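You operate a simulated robot arm through the tools that you are given. There is no shell and no other tool.

The job below is to be done with a simulated two-armed robot. You get a single attempt, and the scene is never put back.

## Task
Hold the blue jug on the long bench top steady with one hand and put the strainer from the long bench top in it with the other.

Only the result counts: the job must be done as asked and must still hold three seconds after the hand-in. Knocking over, shifting, dropping, spilling or breaking anything else fails it.

## Robot
Two 7-joint arms with two-finger parallel grippers on one trunk, on a base that moves. Base frame: it is fixed to the floor where the robot stands at the start and does not move with it; the origin is under the middle of the robot, x ahead of it, y to its left, z up. Units: cm, rad, N and s.
The left shoulder is at the start at [2, 11.3, 122.2], the right one opposite. With the tool pointing down near the work surface each hand reaches from about 22 to 60 cm from the robot's upright axis, wherever it stands, measured 20 degrees to its own side. Payload 1.57 kg a hand.
The tool frame of a hand sits at the grasp point between the pads (the TCP): z along the fingers, y along the line on which they close. The tips reach 3 cm beyond it. The gripper opens to 8 cm. The fingers are 1.7 cm wide and 1.2 cm thick; the gripper's body (4 by 8.2 cm) begins 8 cm behind the TCP.
Orientation is told as [roll, pitch, yaw] about the base's x, y, z axes, in that order, counted from this pose: with the fingers straight down and closing along the base's y, the tool's x points along the base's -x, its y along +y and its z along -z.

## Interface
- The arms move only by the tool drive_tool. It takes "left_rows", "right_rows" or both (then of equal length, played together; a hand with none holds still); each is a list of rows, each an object of numbers (a shift or turn left out is 0, a gripper value left out holds the last): "dx", "dy", "dz": the shift along the base's x, y, z in cm; "wx", "wy", "wz": the turn, a rotation vector about the base's x, y, z in rad; "jaw": the closure in counts, from 0 (fully open) to 255 (shut). In form: [{"dx": .., "dy": .., "dz": .., "wx": .., "wy": .., "wz": .., "jaw": ..}, ...]. A call has 1 to 20 rows; each row shifts and turns the commanded pose from where the row before left it. A row lasts 0.2 s, in which the tool goes at most 5 cm and 0.15 rad; a call with a longer step from one row to the next is refused whole, and so is a gripper value outside its range. Where a pose cannot be reached the arm comes as near as it can. A force on the tool above 40 N (or 10 N above the force at the start of the call, whichever is more), or a blocked arm, ends the call early, and 0.2 s more pass. Each finger travels about 4.5 cm/s and halts on what it meets, pressing with about 21 N; the grip force reading is that of the motor and also rises with nothing between the fingers. The clock runs only during rows and for 0.2 s after the last one: add rows that do not move to give the fingers time. The reply holds the time, the measured pose of the TCP, the force on the tool along the base axes, the opening and the grip force, in the units named above and with some noise, with the torque about the TCP (base axes, N m) and any sound that the robot's microphone picked up.
- Cameras (640 x 400 px; columns grow to the right, rows downward): "scene" is now at [9.23, -2.15, 138.2]; the picture's right is [-0.29, -0.96, 0.00], its down [-0.40, 0.12, -0.91] and it looks along [0.87, -0.26, -0.42] (base axes); focal length 251 px, centre (320, 200). "left" rides on the left gripper at [7.2, 0.7, -12.2] in its tool frame; the picture's right is [-0.09, 1.00, 0.00], its down [-0.84, -0.08, -0.54] and it looks along [-0.54, -0.05, 0.84] (tool axes); focal length 238 px, centre (320, 200). "right" rides on the right gripper at [7.2, -0.7, -12.2] in its tool frame; the picture's right is [0.09, 1.00, 0.00], its down [-0.84, 0.08, -0.54] and it looks along [-0.54, 0.05, 0.84] (tool axes); focal length 238 px, centre (320, 200). There is no depth. A picture from a camera that has moved, and an enlarged one, comes with that camera's place and axes in the base frame and with its lens. The place of the scene camera against the robot may be out by one fixed shift of up to 2.5 cm in any direction.
- capture(camera): a new picture of that camera. It takes no simulated time.
- move_column(by): moves the trunk up (or, below 0, down) by that many cm; the arms and the scene camera ride with it, the base frame stays. It gives what a move gives, with no picture.
- base_move(legs): drives the robot by 1 to 6 legs, each [ahead, left, turn to the left] in cm, cm and rad, along the robot's own axes; the way and the turn of a leg run together, so that a leg with both is an arc; at most 150 cm and 3.142 rad a leg. The arms and the cameras ride along, it lands a little off, and it stops where it bumps. It gives what a move gives.
- head_to(pan, tilt): turns the head with the scene camera to pan (to the left, within 1.396 rad either way) and tilt (down, from -0.506 to 1.204), counted from straight ahead of the robot. It gives what a move gives.
- inspect(camera, box): a new picture of the part [left, top, right, bottom] of that camera's present view, enlarged. It takes no simulated time.
- hand_in(): hands the job in; it is judged then, once.

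Nothing tells you exact positions but the pictures and the camera data. Unless the task says otherwise, let go and move clear before handing in.

The tools are called after "Request:" by a JSON object that holds its "fn" and its "kwargs". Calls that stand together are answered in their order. drive_tool: Moves the arms, as the interface text tells. Its arguments: {"type":"object","properties":{"left_rows":{"type":"array","items":{"type":"object","properties":{"dx":{"type":"number"},"dy":{"type":"number"},"dz":{"type":"number"},"wx":{"type":"number"},"wy":{"type":"number"},"wz":{"type":"number"},"jaw":{"type":"number"}}}},"right_rows":{"type":"array","items":{"type":"object","properties":{"dx":{"type":"number"},"dy":{"type":"number"},"dz":{"type":"number"},"wx":{"type":"number"},"wy":{"type":"number"},"wz":{"type":"number"},"jaw":{"type":"number"}}}}},"required":[]} The other tools are called the same way: move_column (by) moves the trunk up or down; base_move (legs) drives the base; head_to (pan, tilt) turns the head that bears the scene camera; capture (camera) takes a picture; inspect (camera, box) takes an enlarged picture of a part of a camera's view; hand_in () hands the job in.

At the start:

```text
time_s: 0.0
left_eef_pos: [47.01, 8.23, 125.85]
left_ee_rot: [0.0, 0.001, 0.0]
left_force: [0.2, 0.8, 1.0]
left_wrist_torque: [0.03, -0.02, 0.05]
left_gripper_width: 8.05
left_gripper_force: 0.0
right_eef_pos: [41.34, -24.36, 123.85]
right_ee_rot: [0.001, 0.0, 0.0]
right_force: [-0.2, 0.1, 0.1]
right_wrist_torque: [0.0, 0.01, -0.01]
right_gripper_width: 8.01
right_gripper_force: 0.1
trunk travel left (down, up): [-27.5, 29.5]
robot x, y, heading: [-0.01, -0.18, -0.0]
head pan, tilt (commanded): [-0.29, 0.429]
```

scene: 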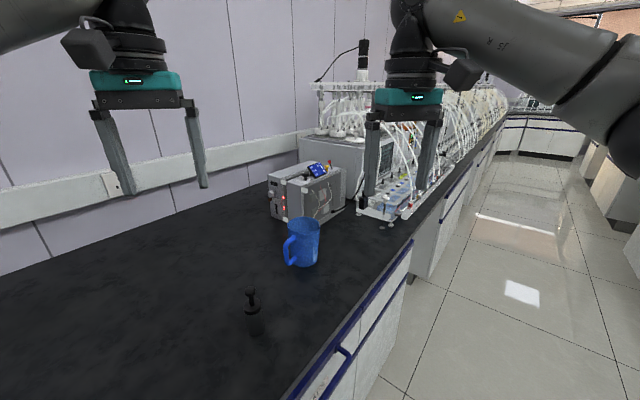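
right: 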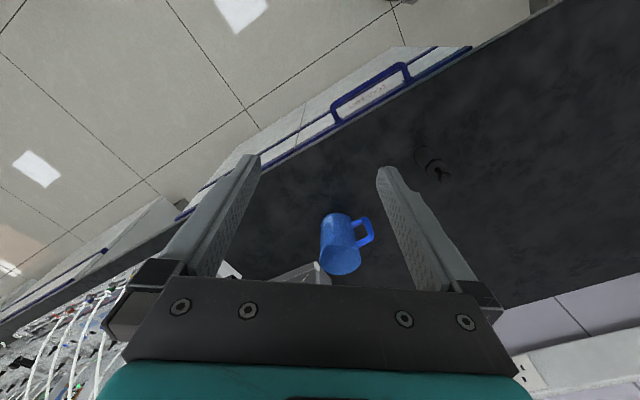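
left: 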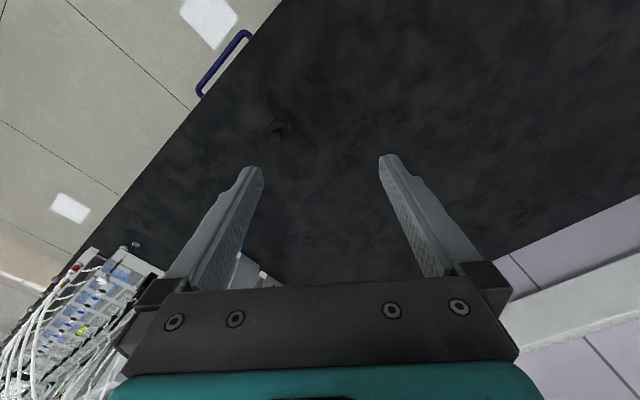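

I see a blue jug in the middle of the bench and a small black object nearer the robot, which may be the strainer. I'll look closer at both before moving.

Request:
{"fn": "inspect", "kwargs": {"camera": "scene", "box": [220, 200, 360, 350]}}

Request:
{"fn": "inspect", "kwargs": {"camera": "right", "box": [280, 120, 480, 290]}}

Request:
{"fn": "inspect", "kwargs": {"camera": "left", "box": [220, 80, 340, 170]}}

Request:
{"fn": "inspect", "kwargs": {"camera": "scene", "box": [250, 100, 450, 240]}}

```text
2.67 times, centred on (290, 275) of scene
camera zoom: at [9.23, -2.15, 138.2], right [-0.29, -0.96, 0.0], down [-0.4, 0.12, -0.91], along [0.87, -0.26, -0.42], focal length 670 px, centre (400, 0)
```

zoom: 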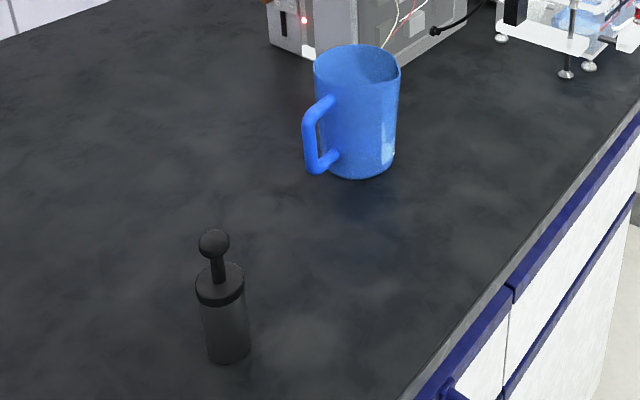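

```text
2.35 times, centred on (380, 205) of right
camera zoom: at [34.02, -25.1, 136.01], right [-0.09, 1.0, 0.0], down [0.84, 0.08, 0.54], along [0.54, 0.05, -0.84], focal length 561 px, centre (179, 188)
```

zoom: 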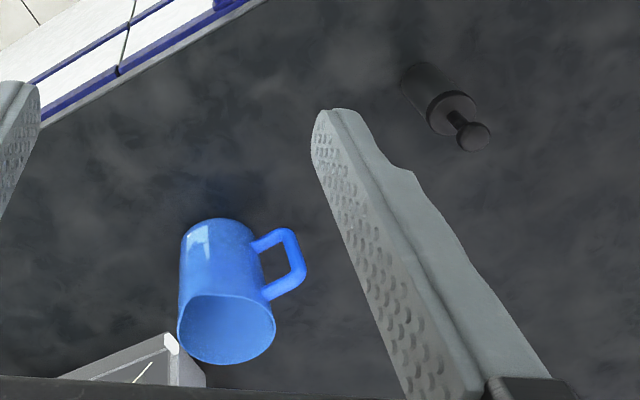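

```text
4.44 times, centred on (280, 125) of left
camera zoom: at [39.78, 8.91, 137.96], right [0.09, 1.0, 0.0], down [0.84, -0.08, 0.54], along [0.54, -0.05, -0.84], focal length 1059 px, centre (498, 533)
```

zoom: 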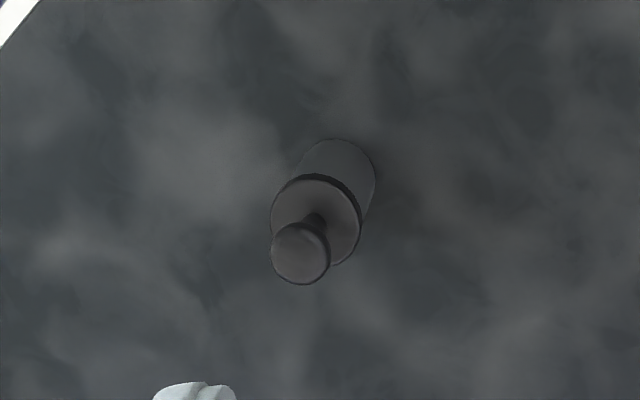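

```text
2.86 times, centred on (350, 170) of scene
camera zoom: at [9.23, -2.15, 138.2], right [-0.29, -0.96, 0.0], down [-0.4, 0.12, -0.91], along [0.87, -0.26, -0.42], focal length 718 px, centre (234, 286)
```

zoom: 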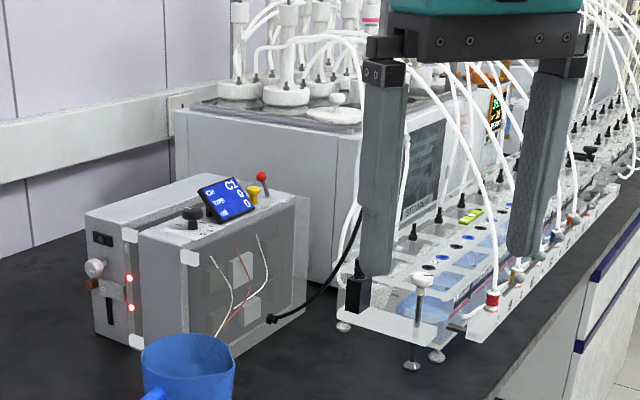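

The jug rim is at about (73, -17, 99) and the strainer, a black cylinder with a ball knob, is at about (52, 0), with the bench top near z≈85.5. The bench edge runs diagonally to the robot, so I'll look at the robot's surroundings before moving the base.

Request:
{"fn": "head_to", "kwargs": {"pan": 0.0, "tilt": 1.2}}

Request:
{"fn": "capture", "kwargs": {"camera": "scene"}}

Request:
{"fn": "head_to", "kwargs": {"pan": -1.1, "tilt": 0.8}}

Request:
{"fn": "capture", "kwargs": {"camera": "scene"}}

Request:
{"fn": "head_to", "kwargs": {"pan": 0.8, "tilt": 0.6}}

Request:
{"fn": "capture", "kwargs": {"camera": "scene"}}

```text
time_s: 1.1
left_eef_pos: [46.98, 8.3, 125.85]
left_ee_rot: [0.0, -0.001, 0.001]
left_force: [-0.4, 1.0, 0.3]
left_wrist_torque: [0.04, -0.01, 0.02]
left_gripper_width: 8.01
left_gripper_force: 0.0
right_eef_pos: [41.37, -24.4, 123.86]
right_ee_rot: [-0.002, -0.001, 0.001]
right_force: [0.1, -0.1, -0.6]
right_wrist_torque: [0.0, 0.04, -0.02]
right_gripper_width: 8.0
right_gripper_force: 0.1
trunk travel left (down, up): [-27.5, 29.5]
robot x, y, heading: [0.35, -0.19, 0.001]
head pan, tilt (commanded): [0.0, 1.201]
```

```text
taken
camera scene: at [5.99, 0.49, 132.19], right [0.0, -1.0, 0.0], down [-0.93, 0.0, -0.36], along [0.36, 0.0, -0.93], focal length 251 px, centre (320, 200)
```

scene: 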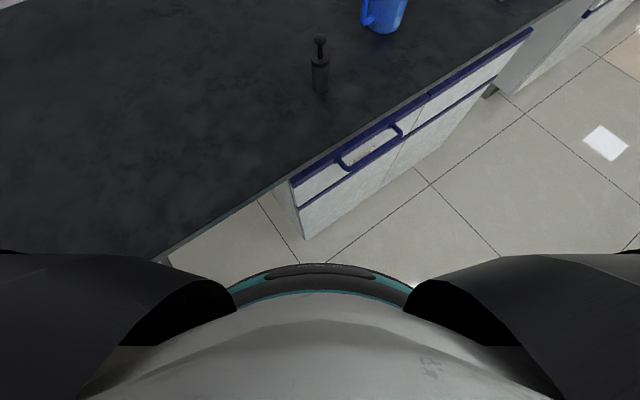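

```text
time_s: 2.4
left_eef_pos: [47.1, 8.29, 125.94]
left_ee_rot: [0.002, 0.0, 0.0]
left_force: [0.3, -0.4, -1.0]
left_wrist_torque: [0.02, -0.04, 0.01]
left_gripper_width: 8.0
left_gripper_force: 0.2
right_eef_pos: [41.22, -24.45, 123.89]
right_ee_rot: [-0.001, 0.001, 0.0]
right_force: [-0.2, 0.6, -0.5]
right_wrist_torque: [-0.02, -0.04, -0.01]
right_gripper_width: 8.03
right_gripper_force: 0.1
trunk travel left (down, up): [-27.5, 29.5]
robot x, y, heading: [-0.33, 0.06, -0.001]
head pan, tilt (commanded): [-1.1, 0.799]
```

```text
taken
camera scene: at [4.06, -6.69, 134.96], right [-0.89, -0.45, 0.0], down [-0.33, 0.64, -0.7], along [0.32, -0.62, -0.72], focal length 251 px, centre (320, 200)
```

scene: 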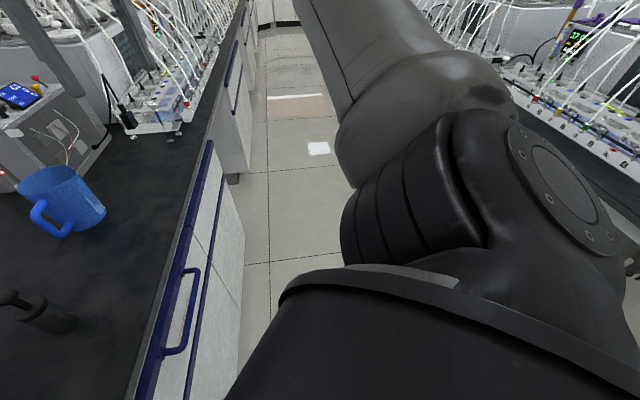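

```text
time_s: 4.3
left_eef_pos: [46.98, 8.33, 125.75]
left_ee_rot: [0.001, 0.001, 0.0]
left_force: [-0.2, 0.3, 0.5]
left_wrist_torque: [-0.02, 0.0, 0.02]
left_gripper_width: 8.0
left_gripper_force: 0.2
right_eef_pos: [41.2, -24.41, 124.02]
right_ee_rot: [0.0, 0.001, 0.0]
right_force: [0.3, 0.7, -0.1]
right_wrist_torque: [0.0, 0.02, 0.01]
right_gripper_width: 8.01
right_gripper_force: 0.2
trunk travel left (down, up): [-27.5, 29.5]
robot x, y, heading: [0.02, -0.2, -0.003]
head pan, tilt (commanded): [0.799, 0.6]
```

```text
taken
camera scene: at [6.56, 6.82, 136.65], right [0.72, -0.7, 0.0], down [-0.39, -0.4, -0.83], along [0.58, 0.59, -0.56], focal length 251 px, centre (320, 200)
```

scene: 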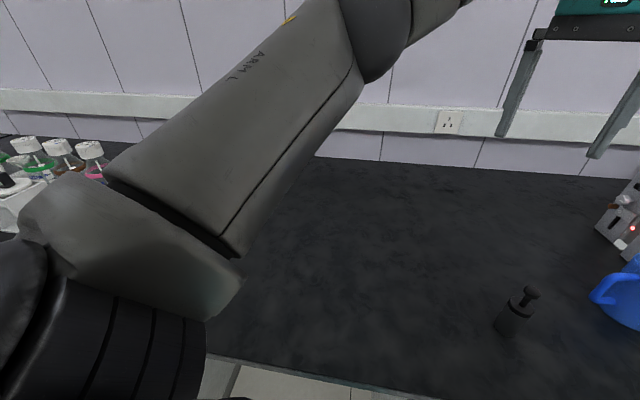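

The bench edge is about 24 cm from the robot's axis and angled about 38° to its heading. I'll back off a little, turn to face the bench squarely, then look before sliding along it.

Request:
{"fn": "base_move", "kwargs": {"legs": [[-4.7, -3.7, 0], [0, 0, 0.66]]}}

Request:
{"fn": "head_to", "kwargs": {"pan": -0.7, "tilt": 0.6}}

Request:
{"fn": "capture", "kwargs": {"camera": "scene"}}

```text
time_s: 7.1
left_eef_pos: [27.11, 32.07, 125.69]
left_ee_rot: [-0.002, 0.002, 0.669]
left_force: [0.3, 0.1, -0.2]
left_wrist_torque: [0.0, -0.02, 0.0]
left_gripper_width: 8.0
left_gripper_force: 0.0
right_eef_pos: [42.87, 2.8, 124.0]
right_ee_rot: [0.001, 0.001, 0.669]
right_force: [-0.3, 0.0, -0.8]
right_wrist_torque: [-0.01, -0.01, -0.01]
right_gripper_width: 7.96
right_gripper_force: 0.1
trunk travel left (down, up): [-27.5, 29.5]
robot x, y, heading: [-4.47, -3.46, 0.665]
head pan, tilt (commanded): [0.799, 0.6]
```

```text
time_s: 8.7
left_eef_pos: [27.18, 31.91, 125.79]
left_ee_rot: [0.0, 0.0, 0.669]
left_force: [0.2, 0.2, 0.2]
left_wrist_torque: [0.01, 0.0, 0.0]
left_gripper_width: 7.99
left_gripper_force: 0.0
right_eef_pos: [42.95, 2.84, 123.91]
right_ee_rot: [0.0, -0.001, 0.669]
right_force: [0.2, 0.1, 0.7]
right_wrist_torque: [0.0, -0.04, 0.03]
right_gripper_width: 7.98
right_gripper_force: 0.1
trunk travel left (down, up): [-27.5, 29.5]
robot x, y, heading: [-4.72, -3.82, 0.664]
head pan, tilt (commanded): [-0.7, 0.6]
```

```text
taken
camera scene: at [4.38, -2.83, 136.65], right [-0.03, -1.0, 0.0], down [-0.56, 0.02, -0.83], along [0.82, -0.03, -0.56], focal length 251 px, centre (320, 200)
```

scene: 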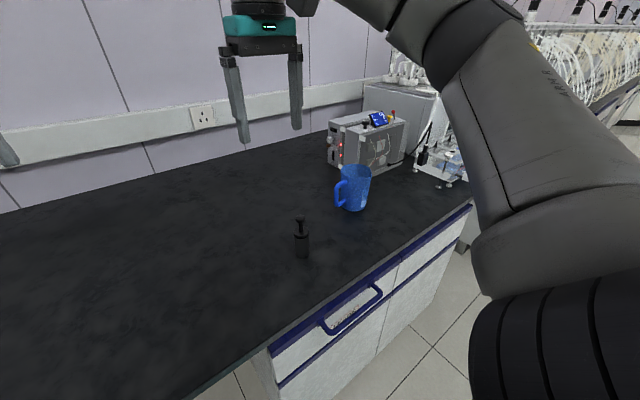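

The turn went cleanly and the right arm is clear of the tubing rig. Next I'll slide right along the bench to bring jug and strainer in front of the robot.

Request:
{"fn": "base_move", "kwargs": {"legs": [[0, -44, 0]]}}

Request:
{"fn": "head_to", "kwargs": {"pan": 0.0, "tilt": 0.8}}

Request:
{"fn": "capture", "kwargs": {"camera": "scene"}}

Request:
{"fn": "capture", "kwargs": {"camera": "left"}}

Request:
{"fn": "capture", "kwargs": {"camera": "right"}}

```text
time_s: 11.3
left_eef_pos: [54.12, -1.91, 125.81]
left_ee_rot: [0.0, 0.0, 0.678]
left_force: [1.2, 1.4, -0.3]
left_wrist_torque: [0.0, 0.05, 0.03]
left_gripper_width: 8.01
left_gripper_force: 0.1
right_eef_pos: [69.9, -31.04, 124.02]
right_ee_rot: [0.001, 0.0, 0.675]
right_force: [-0.2, 0.0, 0.1]
right_wrist_torque: [-0.04, 0.02, 0.02]
right_gripper_width: 7.98
right_gripper_force: 0.1
trunk travel left (down, up): [-27.5, 29.5]
robot x, y, heading: [22.48, -37.79, 0.675]
head pan, tilt (commanded): [-0.7, 0.6]
```

```text
time_s: 12.4
left_eef_pos: [53.93, -1.78, 125.77]
left_ee_rot: [0.0, 0.001, 0.676]
left_force: [-0.2, -0.3, 0.1]
left_wrist_torque: [0.04, 0.02, -0.02]
left_gripper_width: 8.0
left_gripper_force: 0.1
right_eef_pos: [69.96, -30.96, 123.93]
right_ee_rot: [0.001, 0.0, 0.675]
right_force: [0.0, 0.3, 0.7]
right_wrist_torque: [-0.03, -0.02, 0.01]
right_gripper_width: 8.0
right_gripper_force: 0.0
trunk travel left (down, up): [-27.5, 29.5]
robot x, y, heading: [22.0, -37.4, 0.678]
head pan, tilt (commanded): [0.0, 0.799]
```

```text
taken
camera scene: at [28.94, -31.58, 134.97], right [0.62, -0.78, 0.0], down [-0.56, -0.45, -0.7], along [0.54, 0.44, -0.72], focal length 251 px, centre (320, 200)
```

scene: 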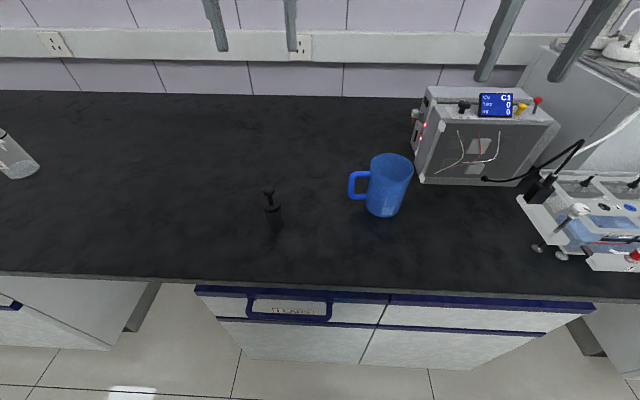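

```text
taken
camera left: at [47.91, -5.87, 137.96], right [-0.55, 0.83, 0.0], down [0.7, 0.46, 0.54], along [0.45, 0.3, -0.84], focal length 238 px, centre (320, 200)
```

left: 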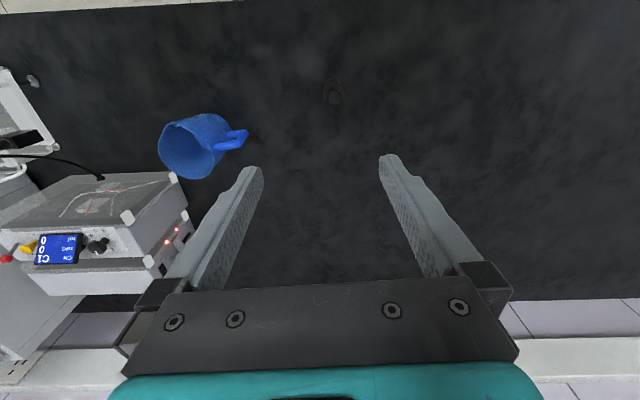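

```text
taken
camera right: at [64.65, -35.98, 136.01], right [-0.69, 0.72, 0.0], down [0.6, 0.58, 0.54], along [0.39, 0.38, -0.84], focal length 238 px, centre (320, 200)
```

right: 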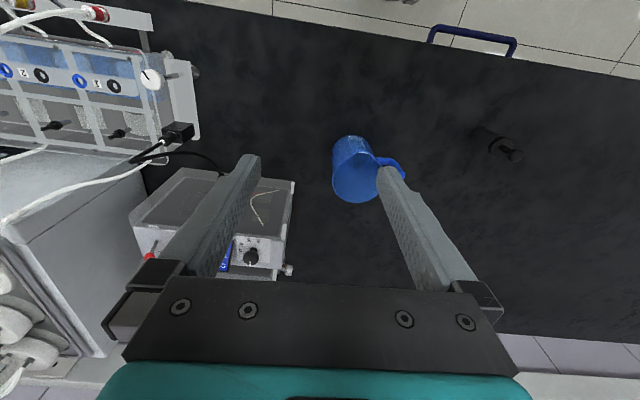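

Jug and strainer are now in front of the robot, about 53 and 47 cm ahead. I'll move 3 cm closer to ease the reach and then measure both objects with the hand cameras.

Request:
{"fn": "base_move", "kwargs": {"legs": [[3, 0, 0]]}}

Request:
{"fn": "inspect", "kwargs": {"camera": "left", "box": [140, 60, 380, 210]}}

Request:
{"fn": "inspect", "kwargs": {"camera": "right", "box": [320, 90, 560, 240]}}

Request:
{"fn": "inspect", "kwargs": {"camera": "scene", "box": [240, 130, 440, 255]}}

```text
time_s: 13.2
left_eef_pos: [56.42, 0.12, 125.8]
left_ee_rot: [0.001, 0.003, 0.674]
left_force: [0.4, 0.5, 0.1]
left_wrist_torque: [0.02, 0.02, 0.03]
left_gripper_width: 7.98
left_gripper_force: 0.0
right_eef_pos: [72.43, -29.0, 123.93]
right_ee_rot: [-0.001, 0.003, 0.676]
right_force: [0.9, -0.1, -0.5]
right_wrist_torque: [-0.05, 0.05, 0.0]
right_gripper_width: 8.01
right_gripper_force: 0.0
trunk travel left (down, up): [-27.5, 29.5]
robot x, y, heading: [24.9, -35.73, 0.677]
head pan, tilt (commanded): [0.0, 0.799]
```

```text
2.67 times, centred on (260, 135) of left
camera zoom: at [50.33, -3.92, 137.9], right [-0.55, 0.83, 0.0], down [0.7, 0.46, 0.54], along [0.45, 0.3, -0.84], focal length 636 px, centre (480, 373)
```

zoom: 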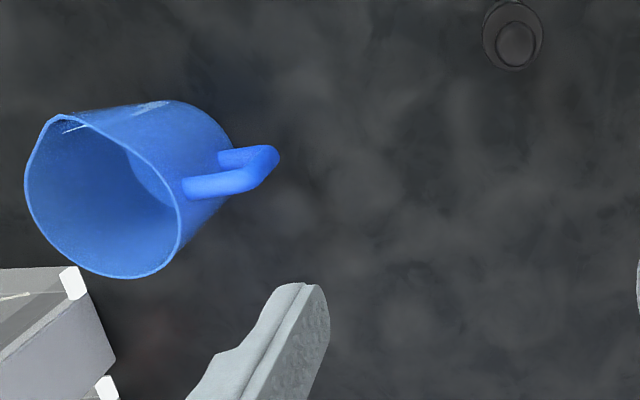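

```text
2.67 times, centred on (440, 165) of right
camera zoom: at [67.08, -34.03, 135.97], right [-0.69, 0.72, 0.0], down [0.6, 0.58, 0.54], along [0.39, 0.38, -0.84], focal length 636 px, centre (0, 293)
```

zoom: 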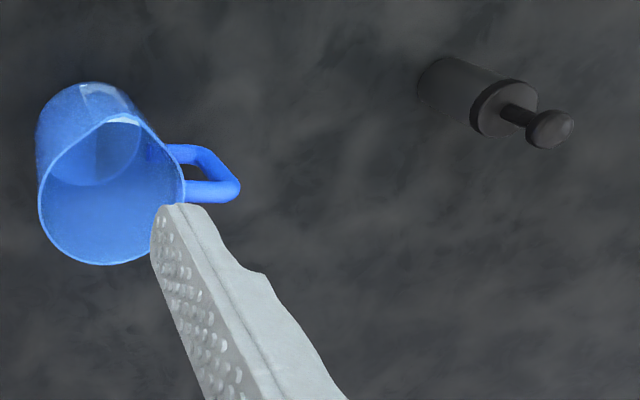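

```text
3.20 times, centred on (340, 192) of scene
camera zoom: at [31.35, -29.64, 134.95], right [0.63, -0.78, 0.0], down [-0.56, -0.45, -0.7], along [0.54, 0.44, -0.72], focal length 804 px, centre (256, 224)
```

zoom: 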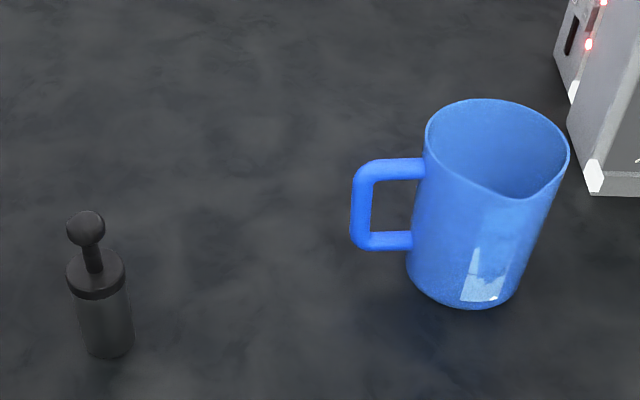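

The strainer knob is at about (52.4, -0.1, 96.7), and the jug's handle points to the robot's left. The right hand will take the strainer and the left hand will hold the handle, so I'm moving the left hand out of the way first.

Request:
{"fn": "drive_tool", "kwargs": {"left_rows": [{"dx": -2.0, "dy": 1.86}, {"dx": -2.0, "dy": 1.86}, {"dx": -2.0, "dy": 1.86}, {"dx": -2.0, "dy": 1.86}, {"dx": -2.0, "dy": 1.86}, {"dx": -2.0, "dy": 1.86}, {"dx": -2.0, "dy": 1.86}, {"dx": -2.0, "dy": 1.86}, {"dx": -2.0, "dy": 1.86}, {"dx": -2.0, "dy": 1.86}]}}

Request:
{"fn": "capture", "kwargs": {"camera": "scene"}}

```text
time_s: 15.4
left_eef_pos: [36.25, 18.66, 125.64]
left_ee_rot: [0.0, 0.0, 0.675]
left_force: [-0.5, -0.3, -0.1]
left_wrist_torque: [-0.02, -0.04, 0.01]
left_gripper_width: 7.99
left_gripper_force: 0.1
right_eef_pos: [72.19, -28.96, 123.99]
right_ee_rot: [0.001, 0.0, 0.676]
right_force: [-0.3, 0.1, 0.3]
right_wrist_torque: [-0.01, -0.03, 0.01]
right_gripper_width: 7.96
right_gripper_force: 0.0
trunk travel left (down, up): [-27.5, 29.5]
robot x, y, heading: [24.61, -35.83, 0.676]
head pan, tilt (commanded): [0.0, 0.799]
```

```text
taken
camera scene: at [31.19, -29.72, 134.97], right [0.63, -0.78, 0.0], down [-0.56, -0.45, -0.7], along [0.54, 0.44, -0.72], focal length 251 px, centre (320, 200)
```

scene: 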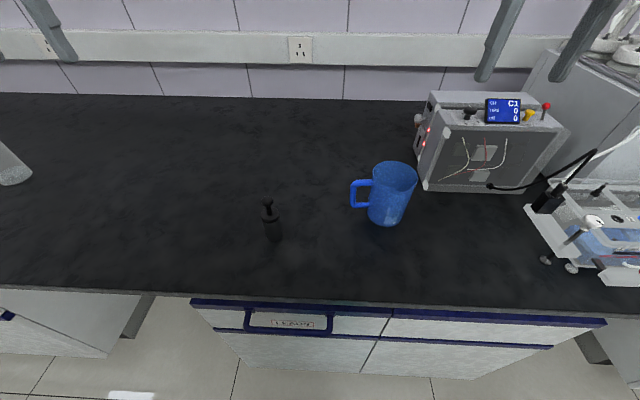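

The way is clear, so the right hand goes above the strainer while the left hand turns in its parked spot to line up with the handle later.

Request:
{"fn": "drive_tool", "kwargs": {"right_rows": [{"dx": -1.658, "dy": 2.414, "dz": -0.4}, {"dx": -1.658, "dy": 2.414, "dz": -0.4}, {"dx": -1.658, "dy": 2.414, "dz": -0.4}, {"dx": -1.658, "dy": 2.414, "dz": -0.4}, {"dx": -1.658, "dy": 2.414, "dz": -0.4}, {"dx": -1.658, "dy": 2.414, "dz": -0.4}, {"dx": -1.658, "dy": 2.414, "dz": -0.4}, {"dx": -1.658, "dy": 2.414, "dz": -0.4}, {"dx": -1.658, "dy": 2.414, "dz": -0.4}, {"dx": -1.658, "dy": 2.414, "dz": -0.4}, {"dx": -1.658, "dy": 2.414, "dz": -0.4}, {"dx": -1.658, "dy": 2.414, "dz": -0.4}], "left_rows": [{"wz": -0.1309}, {"wz": -0.1309}, {"wz": -0.1309}, {"wz": -0.1309}, {"wz": -0.1309}, {"wz": -0.1309}, {"wz": -0.1309}, {"wz": -0.1309}, {"wz": -0.1309}, {"wz": -0.1309}, {"wz": -0.1309}, {"wz": -0.1309}]}}

Request:
{"fn": "capture", "kwargs": {"camera": "right"}}

Request:
{"fn": "capture", "kwargs": {"camera": "scene"}}

Request:
{"fn": "capture", "kwargs": {"camera": "left"}}

```text
time_s: 18.0
left_eef_pos: [36.25, 18.5, 125.78]
left_ee_rot: [-0.001, -0.002, -0.898]
left_force: [0.0, -0.2, 0.0]
left_wrist_torque: [-0.02, -0.03, 0.0]
left_gripper_width: 7.98
left_gripper_force: 0.1
right_eef_pos: [52.17, -0.32, 119.25]
right_ee_rot: [-0.002, 0.0, 0.675]
right_force: [-0.3, 0.3, -0.6]
right_wrist_torque: [-0.02, -0.01, -0.02]
right_gripper_width: 8.01
right_gripper_force: 0.1
trunk travel left (down, up): [-27.5, 29.5]
robot x, y, heading: [24.5, -35.79, 0.675]
head pan, tilt (commanded): [0.0, 0.799]
```

```text
taken
camera right: at [46.94, -5.38, 131.31], right [-0.69, 0.72, 0.0], down [0.6, 0.58, 0.54], along [0.39, 0.38, -0.84], focal length 238 px, centre (320, 200)
```

right: 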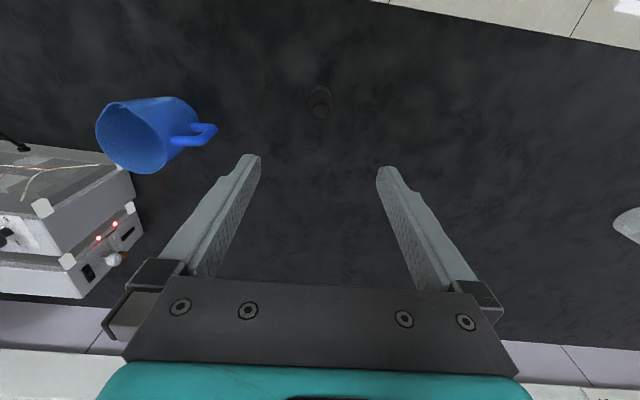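

```text
taken
camera scene: at [31.17, -29.68, 134.96], right [0.63, -0.78, 0.0], down [-0.56, -0.45, -0.7], along [0.54, 0.44, -0.72], focal length 251 px, centre (320, 200)
```

scene: 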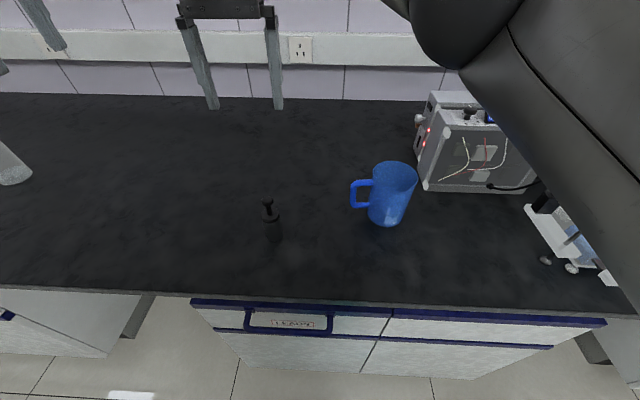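

```text
taken
camera left: at [32.18, 24.57, 137.95], right [0.84, 0.55, 0.0], down [0.46, -0.7, 0.54], along [0.3, -0.45, -0.84], focal length 238 px, centre (320, 200)
```

left: 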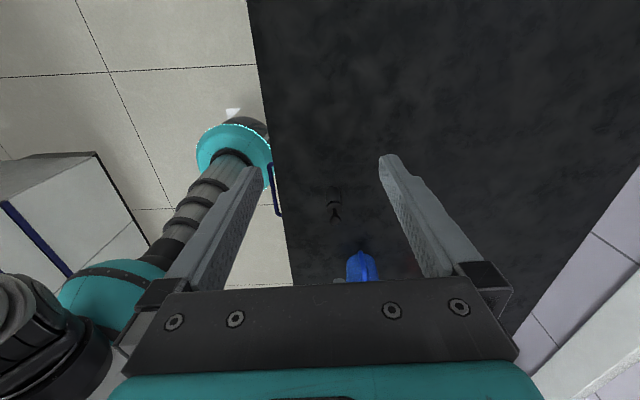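

The right hand is above the strainer and the left hand's turn worked. I'll check the strainer's alignment in a zoom before going down.

Request:
{"fn": "inspect", "kwargs": {"camera": "right", "box": [240, 50, 400, 150]}}

Request:
{"fn": "inspect", "kwargs": {"camera": "right", "box": [80, 80, 240, 180]}}

Request:
{"fn": "inspect", "kwargs": {"camera": "left", "box": [280, 180, 400, 290]}}

```text
4.00 times, centred on (320, 100) of right
camera zoom: at [46.94, -5.38, 131.31], right [-0.69, 0.72, 0.0], down [0.6, 0.58, 0.54], along [0.39, 0.38, -0.84], focal length 953 px, centre (320, 600)
```

zoom: 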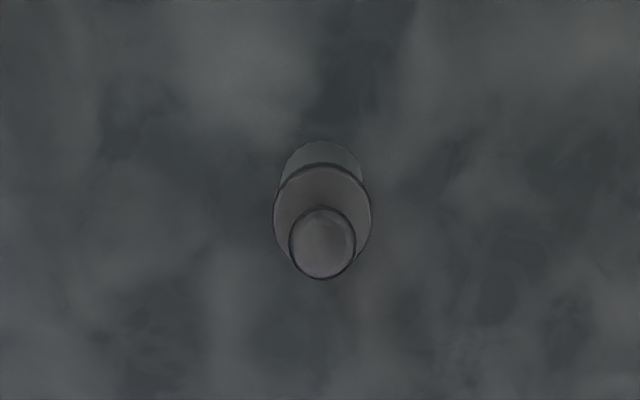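

```text
4.00 times, centred on (160, 130) of right
camera zoom: at [46.94, -5.38, 131.31], right [-0.69, 0.72, 0.0], down [0.6, 0.58, 0.54], along [0.39, 0.38, -0.84], focal length 953 px, centre (960, 480)
```

zoom: 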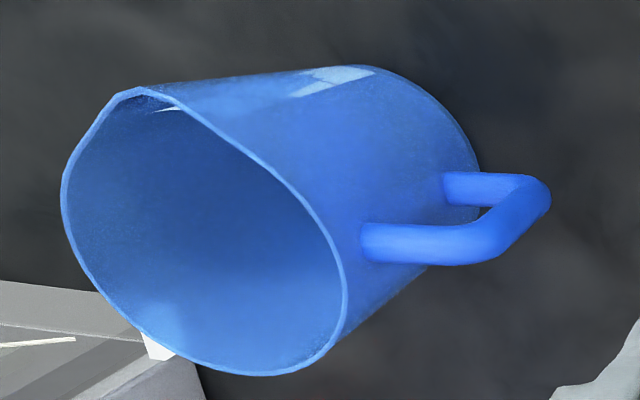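

```text
3.64 times, centred on (340, 235) of left
camera zoom: at [32.18, 24.57, 137.95], right [0.84, 0.55, 0.0], down [0.46, -0.7, 0.54], along [0.3, -0.45, -0.84], focal length 867 px, centre (247, 73)
```

zoom: 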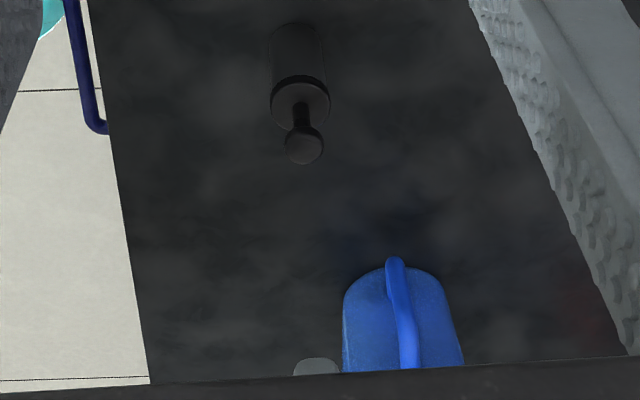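

The strainer's knob is within about 2 mm of where the right hand points. I'll lower most of the way, and tilt the left hand for the handle grip in the same call.

Request:
{"fn": "drive_tool", "kwargs": {"right_rows": [{"dx": 0.013, "dy": 0.017, "dz": -1.5}, {"dx": 0.013, "dy": 0.017, "dz": -1.5}, {"dx": 0.013, "dy": 0.017, "dz": -1.5}, {"dx": 0.013, "dy": 0.017, "dz": -1.5}, {"dx": 0.013, "dy": 0.017, "dz": -1.5}, {"dx": 0.013, "dy": 0.017, "dz": -1.5}, {"dx": 0.013, "dy": 0.017, "dz": -1.5}, {"dx": 0.013, "dy": 0.017, "dz": -1.5}, {"dx": 0.013, "dy": 0.017, "dz": -1.5}, {"dx": 0.013, "dy": 0.017, "dz": -1.5}], "left_rows": [{"wx": -0.0613, "wy": -0.0492}, {"wx": -0.0613, "wy": -0.0492}, {"wx": -0.0613, "wy": -0.0492}, {"wx": -0.0613, "wy": -0.0492}, {"wx": -0.0613, "wy": -0.0492}, {"wx": -0.0613, "wy": -0.0492}, {"wx": -0.0613, "wy": -0.0492}, {"wx": -0.0613, "wy": -0.0492}, {"wx": -0.0613, "wy": -0.0492}, {"wx": -0.0613, "wy": -0.0492}]}}

Request:
{"fn": "capture", "kwargs": {"camera": "right"}}

Request:
{"fn": "capture", "kwargs": {"camera": "left"}}

Request:
{"fn": "capture", "kwargs": {"camera": "scene"}}

```text
time_s: 20.2
left_eef_pos: [36.32, 18.62, 125.73]
left_ee_rot: [0.002, -0.787, -0.894]
left_force: [0.3, 0.1, -0.2]
left_wrist_torque: [0.0, 0.04, 0.0]
left_gripper_width: 7.99
left_gripper_force: 0.0
right_eef_pos: [52.5, 0.06, 104.11]
right_ee_rot: [0.0, -0.001, 0.675]
right_force: [0.4, -0.3, 0.1]
right_wrist_torque: [0.02, -0.03, 0.03]
right_gripper_width: 8.02
right_gripper_force: 0.0
trunk travel left (down, up): [-27.5, 29.5]
robot x, y, heading: [24.76, -35.78, 0.68]
head pan, tilt (commanded): [0.0, 0.799]
```

```text
taken
camera right: at [47.19, -4.98, 116.14], right [-0.69, 0.72, 0.0], down [0.6, 0.58, 0.54], along [0.39, 0.38, -0.84], focal length 238 px, centre (320, 200)
```

right: 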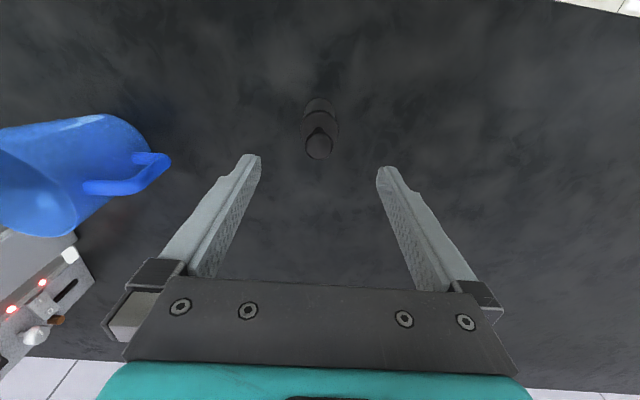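

```text
taken
camera left: at [28.15, 29.69, 129.28], right [0.82, 0.57, 0.07], down [0.07, -0.21, 0.98], along [0.57, -0.79, -0.21], focal length 238 px, centre (320, 200)
```

left: 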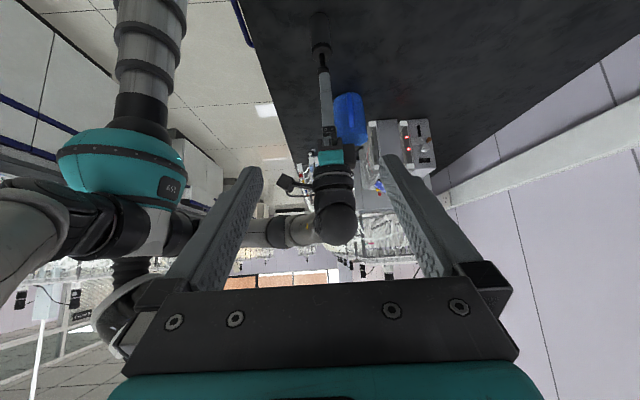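

```text
taken
camera scene: at [31.24, -29.72, 134.96], right [0.63, -0.78, 0.0], down [-0.56, -0.45, -0.7], along [0.54, 0.44, -0.72], focal length 251 px, centre (320, 200)
```

scene: 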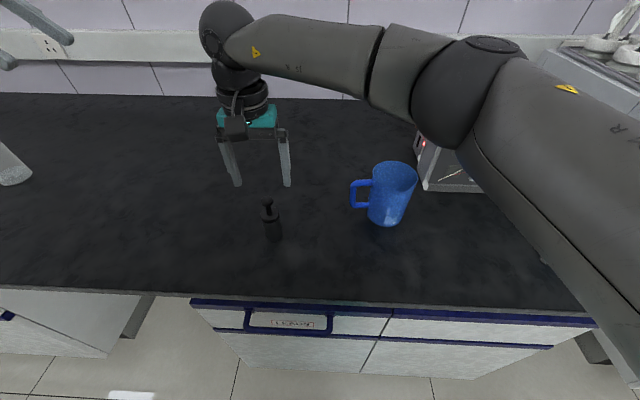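

The right fingers straddle the strainer's knob from above with everything clear. One more zoom to fine-tune the alignment.

Request:
{"fn": "inspect", "kwargs": {"camera": "right", "box": [240, 80, 400, 180]}}

```text
4.00 times, centred on (320, 130) of right
camera zoom: at [47.19, -4.98, 116.14], right [-0.69, 0.72, 0.0], down [0.6, 0.58, 0.54], along [0.39, 0.38, -0.84], focal length 953 px, centre (320, 480)
```

zoom: 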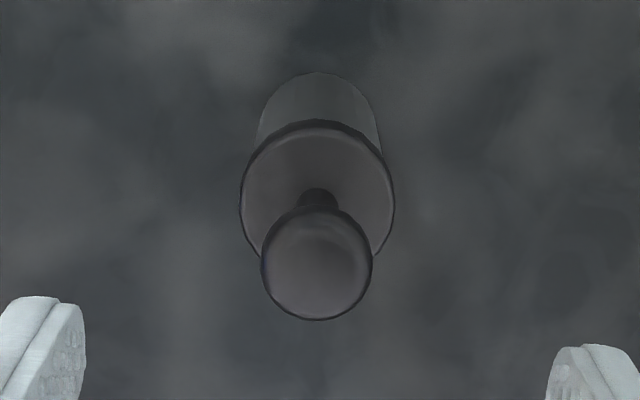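

The knob is centred to about 1 mm. I'll lower the last few centimetres and close the right fingers on it.

Request:
{"fn": "drive_tool", "kwargs": {"right_rows": [{"dx": -0.003, "dy": -0.02, "dz": -1.1}, {"dx": -0.003, "dy": -0.02, "dz": -1.1}, {"dx": -0.003, "dy": -0.02, "dz": -1.1}, {"dx": -0.003, "dy": -0.02, "dz": -1.1}, {"dx": -0.003, "dy": -0.02, "dz": -1.1}, {"dx": -0.003, "dy": -0.02, "dz": -1.1}, {}]}}

Request:
{"fn": "inspect", "kwargs": {"camera": "right", "box": [200, 100, 440, 250]}}

Request:
{"fn": "inspect", "kwargs": {"camera": "scene", "box": [200, 140, 360, 240]}}

```text
time_s: 21.8
left_eef_pos: [36.27, 18.6, 125.81]
left_ee_rot: [0.003, -0.786, -0.896]
left_force: [0.4, -0.5, -0.2]
left_wrist_torque: [-0.01, 0.0, -0.01]
left_gripper_width: 8.0
left_gripper_force: 0.0
right_eef_pos: [52.52, -0.03, 97.65]
right_ee_rot: [0.0, -0.001, 0.676]
right_force: [1.1, -0.6, -0.3]
right_wrist_torque: [-0.01, 0.01, -0.04]
right_gripper_width: 7.98
right_gripper_force: 0.0
trunk travel left (down, up): [-27.5, 29.5]
robot x, y, heading: [24.23, -35.83, 0.675]
head pan, tilt (commanded): [0.0, 0.799]
```

```text
2.67 times, centred on (320, 175) of right
camera zoom: at [47.15, -5.12, 109.64], right [-0.69, 0.72, 0.0], down [0.6, 0.58, 0.54], along [0.39, 0.38, -0.84], focal length 636 px, centre (320, 267)
```

zoom: 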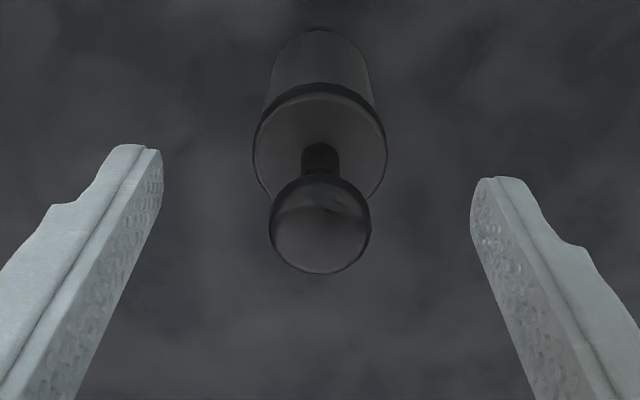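

```text
4.00 times, centred on (280, 190) of scene
camera zoom: at [31.23, -29.74, 134.96], right [0.63, -0.78, 0.0], down [-0.56, -0.45, -0.7], along [0.54, 0.44, -0.72], focal length 1006 px, centre (480, 240)
```

zoom: 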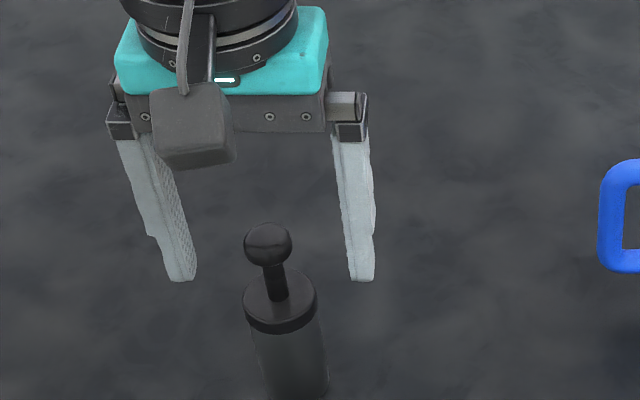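

The knob sits centred between the right fingers, just below the TCP. Closing now.

Request:
{"fn": "drive_tool", "kwargs": {"right_rows": [{"jaw": 255}, {"jaw": 255}, {"jaw": 255}, {"jaw": 255}, {"jaw": 255}, {"jaw": 255}, {"jaw": 255}]}}

Request:
{"fn": "inspect", "kwargs": {"camera": "right", "box": [200, 100, 440, 250]}}

Request:
{"fn": "inspect", "kwargs": {"camera": "scene", "box": [200, 140, 360, 240]}}

```text
time_s: 23.4
left_eef_pos: [36.28, 18.6, 125.81]
left_ee_rot: [0.002, -0.785, -0.895]
left_force: [-0.2, 1.0, -0.4]
left_wrist_torque: [-0.01, 0.02, 0.0]
left_gripper_width: 7.98
left_gripper_force: 0.0
right_eef_pos: [52.43, -0.1, 97.59]
right_ee_rot: [-0.001, 0.001, 0.676]
right_force: [0.1, 0.7, -1.2]
right_wrist_torque: [0.03, 0.02, 0.0]
right_gripper_width: 2.24
right_gripper_force: 21.7
trunk travel left (down, up): [-27.5, 29.5]
robot x, y, heading: [24.87, -36.2, 0.675]
head pan, tilt (commanded): [0.0, 0.799]
```

```text
2.67 times, centred on (320, 175) of right
camera zoom: at [47.14, -5.12, 109.66], right [-0.69, 0.72, 0.0], down [0.6, 0.58, 0.54], along [0.39, 0.38, -0.84], focal length 636 px, centre (320, 267)
```

zoom: 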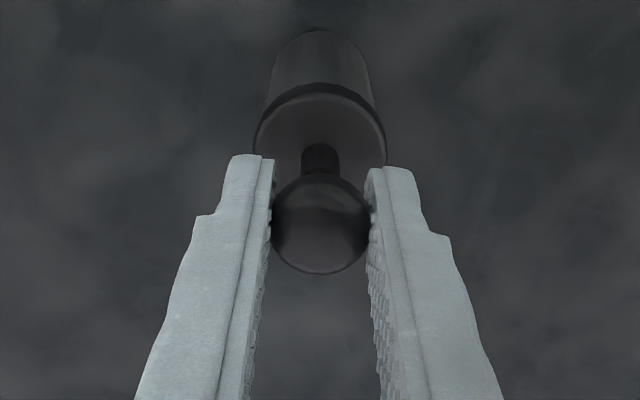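

```text
4.00 times, centred on (280, 190) of scene
camera zoom: at [31.23, -29.73, 134.96], right [0.63, -0.78, 0.0], down [-0.56, -0.45, -0.7], along [0.54, 0.44, -0.72], focal length 1006 px, centre (480, 240)
```

zoom: 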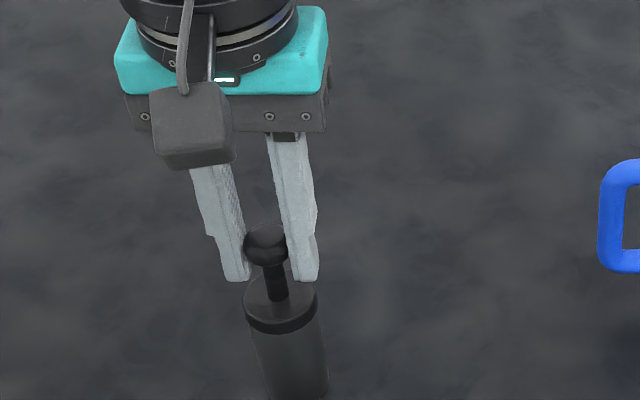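

The grip holds at 2.24 cm and 21.7 N. I'll lift gently and check that the strainer comes along.

Request:
{"fn": "drive_tool", "kwargs": {"right_rows": [{"dz": 0.3}, {"dz": 0.5}, {"dz": 0.7}, {"dz": 1.0}, {"dz": 1.0}, {"dz": 1.0}, {}]}}

Request:
{"fn": "inspect", "kwargs": {"camera": "right", "box": [200, 100, 440, 250]}}

Request:
{"fn": "capture", "kwargs": {"camera": "scene"}}

```text
time_s: 25.0
left_eef_pos: [36.21, 18.5, 125.62]
left_ee_rot: [0.002, -0.787, -0.895]
left_force: [0.1, -0.3, 0.3]
left_wrist_torque: [0.03, 0.02, 0.01]
left_gripper_width: 7.99
left_gripper_force: 0.1
right_eef_pos: [52.43, 0.13, 102.05]
right_ee_rot: [0.0, -0.001, 0.676]
right_force: [-0.2, 0.3, -0.4]
right_wrist_torque: [-0.03, 0.01, 0.0]
right_gripper_width: 2.24
right_gripper_force: 21.6
trunk travel left (down, up): [-27.5, 29.5]
robot x, y, heading: [24.94, -35.79, 0.673]
head pan, tilt (commanded): [0.0, 0.799]
```

```text
2.67 times, centred on (320, 175) of right
camera zoom: at [47.01, -5.04, 114.09], right [-0.69, 0.72, 0.0], down [0.6, 0.58, 0.54], along [0.39, 0.38, -0.84], focal length 636 px, centre (320, 267)
```

zoom: 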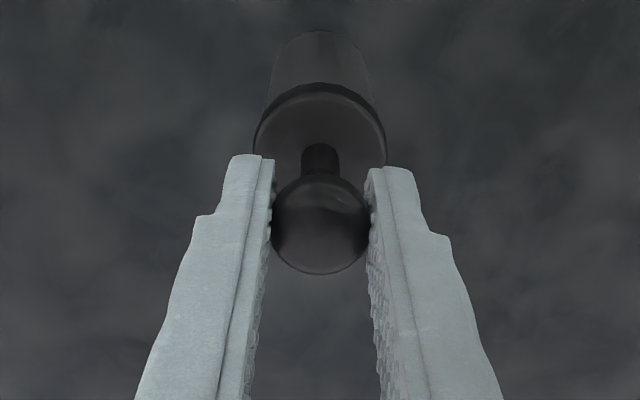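

```text
taken
camera scene: at [31.23, -29.73, 134.96], right [0.63, -0.78, 0.0], down [-0.56, -0.45, -0.7], along [0.54, 0.44, -0.72], focal length 251 px, centre (320, 200)
```

scene: 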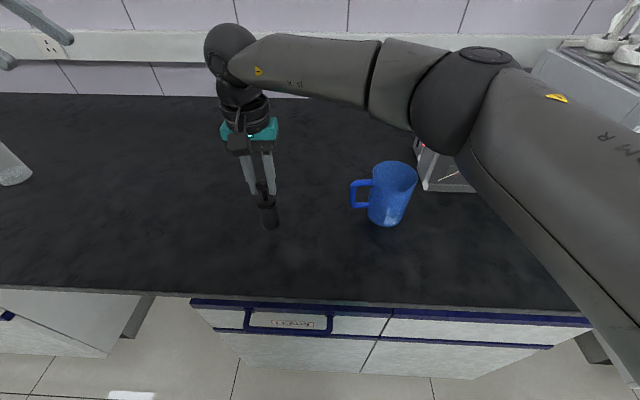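

The strainer hangs upright in the right hand. I'll lift it well above jug height and carry it over to wait beside the jug on the right.

Request:
{"fn": "drive_tool", "kwargs": {"right_rows": [{"dz": 1.5}, {"dz": 2.0}, {"dz": 2.0}, {"dz": 2.0}, {"dz": 2.0}, {"dz": 2.0}, {"dz": 2.0}, {"dz": 2.0}, {"dz": 1.5}, {"dz": 1.0}]}}

Request:
{"fn": "drive_tool", "kwargs": {"right_rows": [{"dx": 0.8, "dy": -0.73}, {"dx": 1.4, "dy": -1.28}, {"dx": 1.7, "dy": -1.56}, {"dx": 1.7, "dy": -1.56}, {"dx": 1.7, "dy": -1.56}, {"dx": 1.7, "dy": -1.56}, {"dx": 1.7, "dy": -1.56}, {"dx": 1.7, "dy": -1.56}, {"dx": 1.7, "dy": -1.56}, {"dx": 1.7, "dy": -1.56}, {"dx": 1.7, "dy": -1.56}, {"dx": 1.7, "dy": -1.56}, {"dx": 1.7, "dy": -1.56}, {"dx": 1.7, "dy": -1.56}, {"dx": 1.4, "dy": -1.28}, {"dx": 0.8, "dy": -0.73}, {}]}}

Request:
{"fn": "capture", "kwargs": {"camera": "scene"}}

Request:
{"fn": "capture", "kwargs": {"camera": "right"}}

Request:
{"fn": "capture", "kwargs": {"camera": "left"}}

```text
time_s: 27.2
left_eef_pos: [36.3, 18.56, 125.73]
left_ee_rot: [0.002, -0.786, -0.895]
left_force: [0.6, 0.8, -0.4]
left_wrist_torque: [0.04, -0.01, 0.03]
left_gripper_width: 7.97
left_gripper_force: 0.2
right_eef_pos: [52.51, -0.18, 120.1]
right_ee_rot: [-0.001, -0.001, 0.677]
right_force: [0.2, 0.2, -0.1]
right_wrist_torque: [-0.03, -0.02, 0.01]
right_gripper_width: 2.23
right_gripper_force: 21.0
trunk travel left (down, up): [-27.5, 29.5]
robot x, y, heading: [24.71, -36.08, 0.676]
head pan, tilt (commanded): [0.0, 0.799]
```

```text
time_s: 30.8
left_eef_pos: [36.34, 18.51, 125.76]
left_ee_rot: [0.003, -0.786, -0.896]
left_force: [-0.2, -0.9, -0.1]
left_wrist_torque: [-0.02, -0.04, 0.0]
left_gripper_width: 8.02
left_gripper_force: 0.0
right_eef_pos: [77.38, -22.91, 120.19]
right_ee_rot: [0.001, 0.0, 0.675]
right_force: [-0.8, 0.7, -1.0]
right_wrist_torque: [-0.01, 0.04, 0.02]
right_gripper_width: 2.23
right_gripper_force: 20.7
trunk travel left (down, up): [-27.5, 29.5]
robot x, y, heading: [24.97, -36.0, 0.677]
head pan, tilt (commanded): [0.0, 0.799]
```

```text
taken
camera scene: at [31.23, -29.73, 134.96], right [0.63, -0.78, 0.0], down [-0.56, -0.45, -0.7], along [0.54, 0.44, -0.72], focal length 251 px, centre (320, 200)
```

scene: 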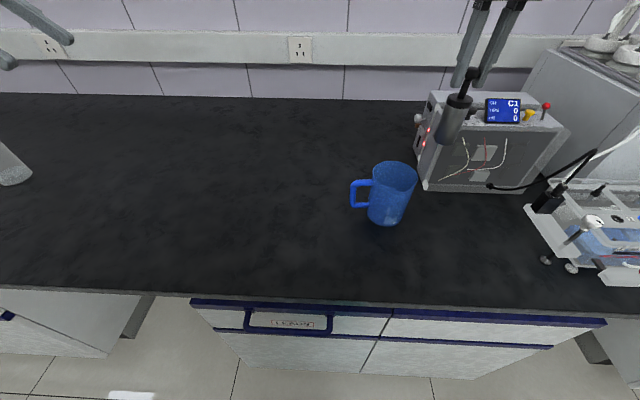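

```text
taken
camera right: at [71.97, -27.95, 132.19], right [-0.69, 0.72, 0.0], down [0.6, 0.58, 0.54], along [0.39, 0.38, -0.84], focal length 238 px, centre (320, 200)
```

right: 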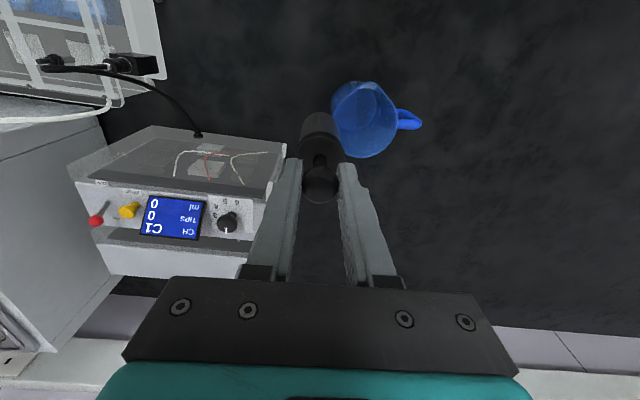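

```text
taken
camera left: at [28.15, 29.67, 129.3], right [0.82, 0.57, 0.07], down [0.07, -0.21, 0.97], along [0.57, -0.79, -0.21], focal length 238 px, centre (320, 200)
```

left: 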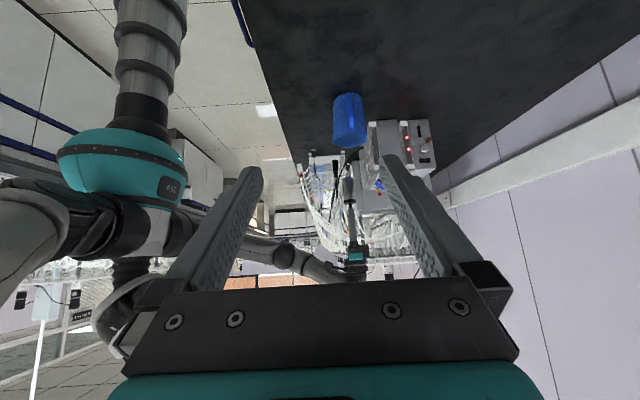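

The strainer is now held beside and above the jug. I'll measure the jug's rim and handle from here.

Request:
{"fn": "inspect", "kwargs": {"camera": "right", "box": [300, 60, 460, 180]}}

Request:
{"fn": "inspect", "kwargs": {"camera": "scene", "box": [330, 145, 442, 240]}}

Request:
{"fn": "inspect", "kwargs": {"camera": "left", "box": [300, 70, 400, 160]}}

```text
3.33 times, centred on (380, 120) of right
camera zoom: at [71.97, -27.95, 132.19], right [-0.69, 0.72, 0.0], down [0.6, 0.58, 0.54], along [0.39, 0.38, -0.84], focal length 794 px, centre (120, 467)
```

zoom: 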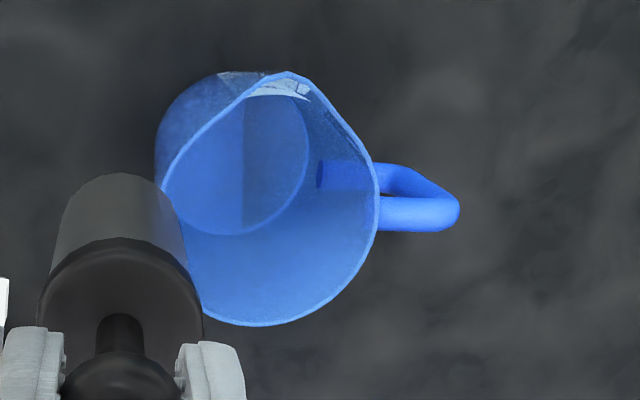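

```text
4.21 times, centred on (386, 192) of scene
camera zoom: at [31.23, -29.73, 134.96], right [0.63, -0.78, 0.0], down [-0.56, -0.45, -0.7], along [0.54, 0.44, -0.72], focal length 1058 px, centre (42, 232)
```

zoom: 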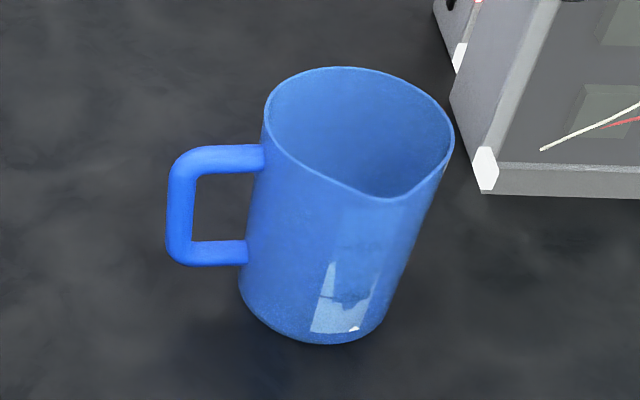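

```text
4.44 times, centred on (350, 115) of left
camera zoom: at [28.15, 29.67, 129.3], right [0.82, 0.57, 0.07], down [0.07, -0.21, 0.97], along [0.57, -0.79, -0.21], focal length 1059 px, centre (187, 578)
```

zoom: 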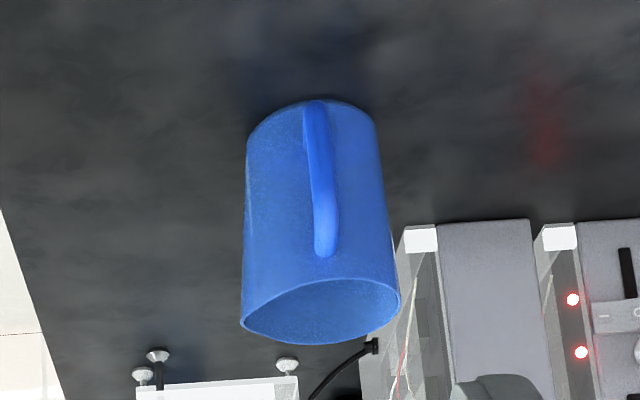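

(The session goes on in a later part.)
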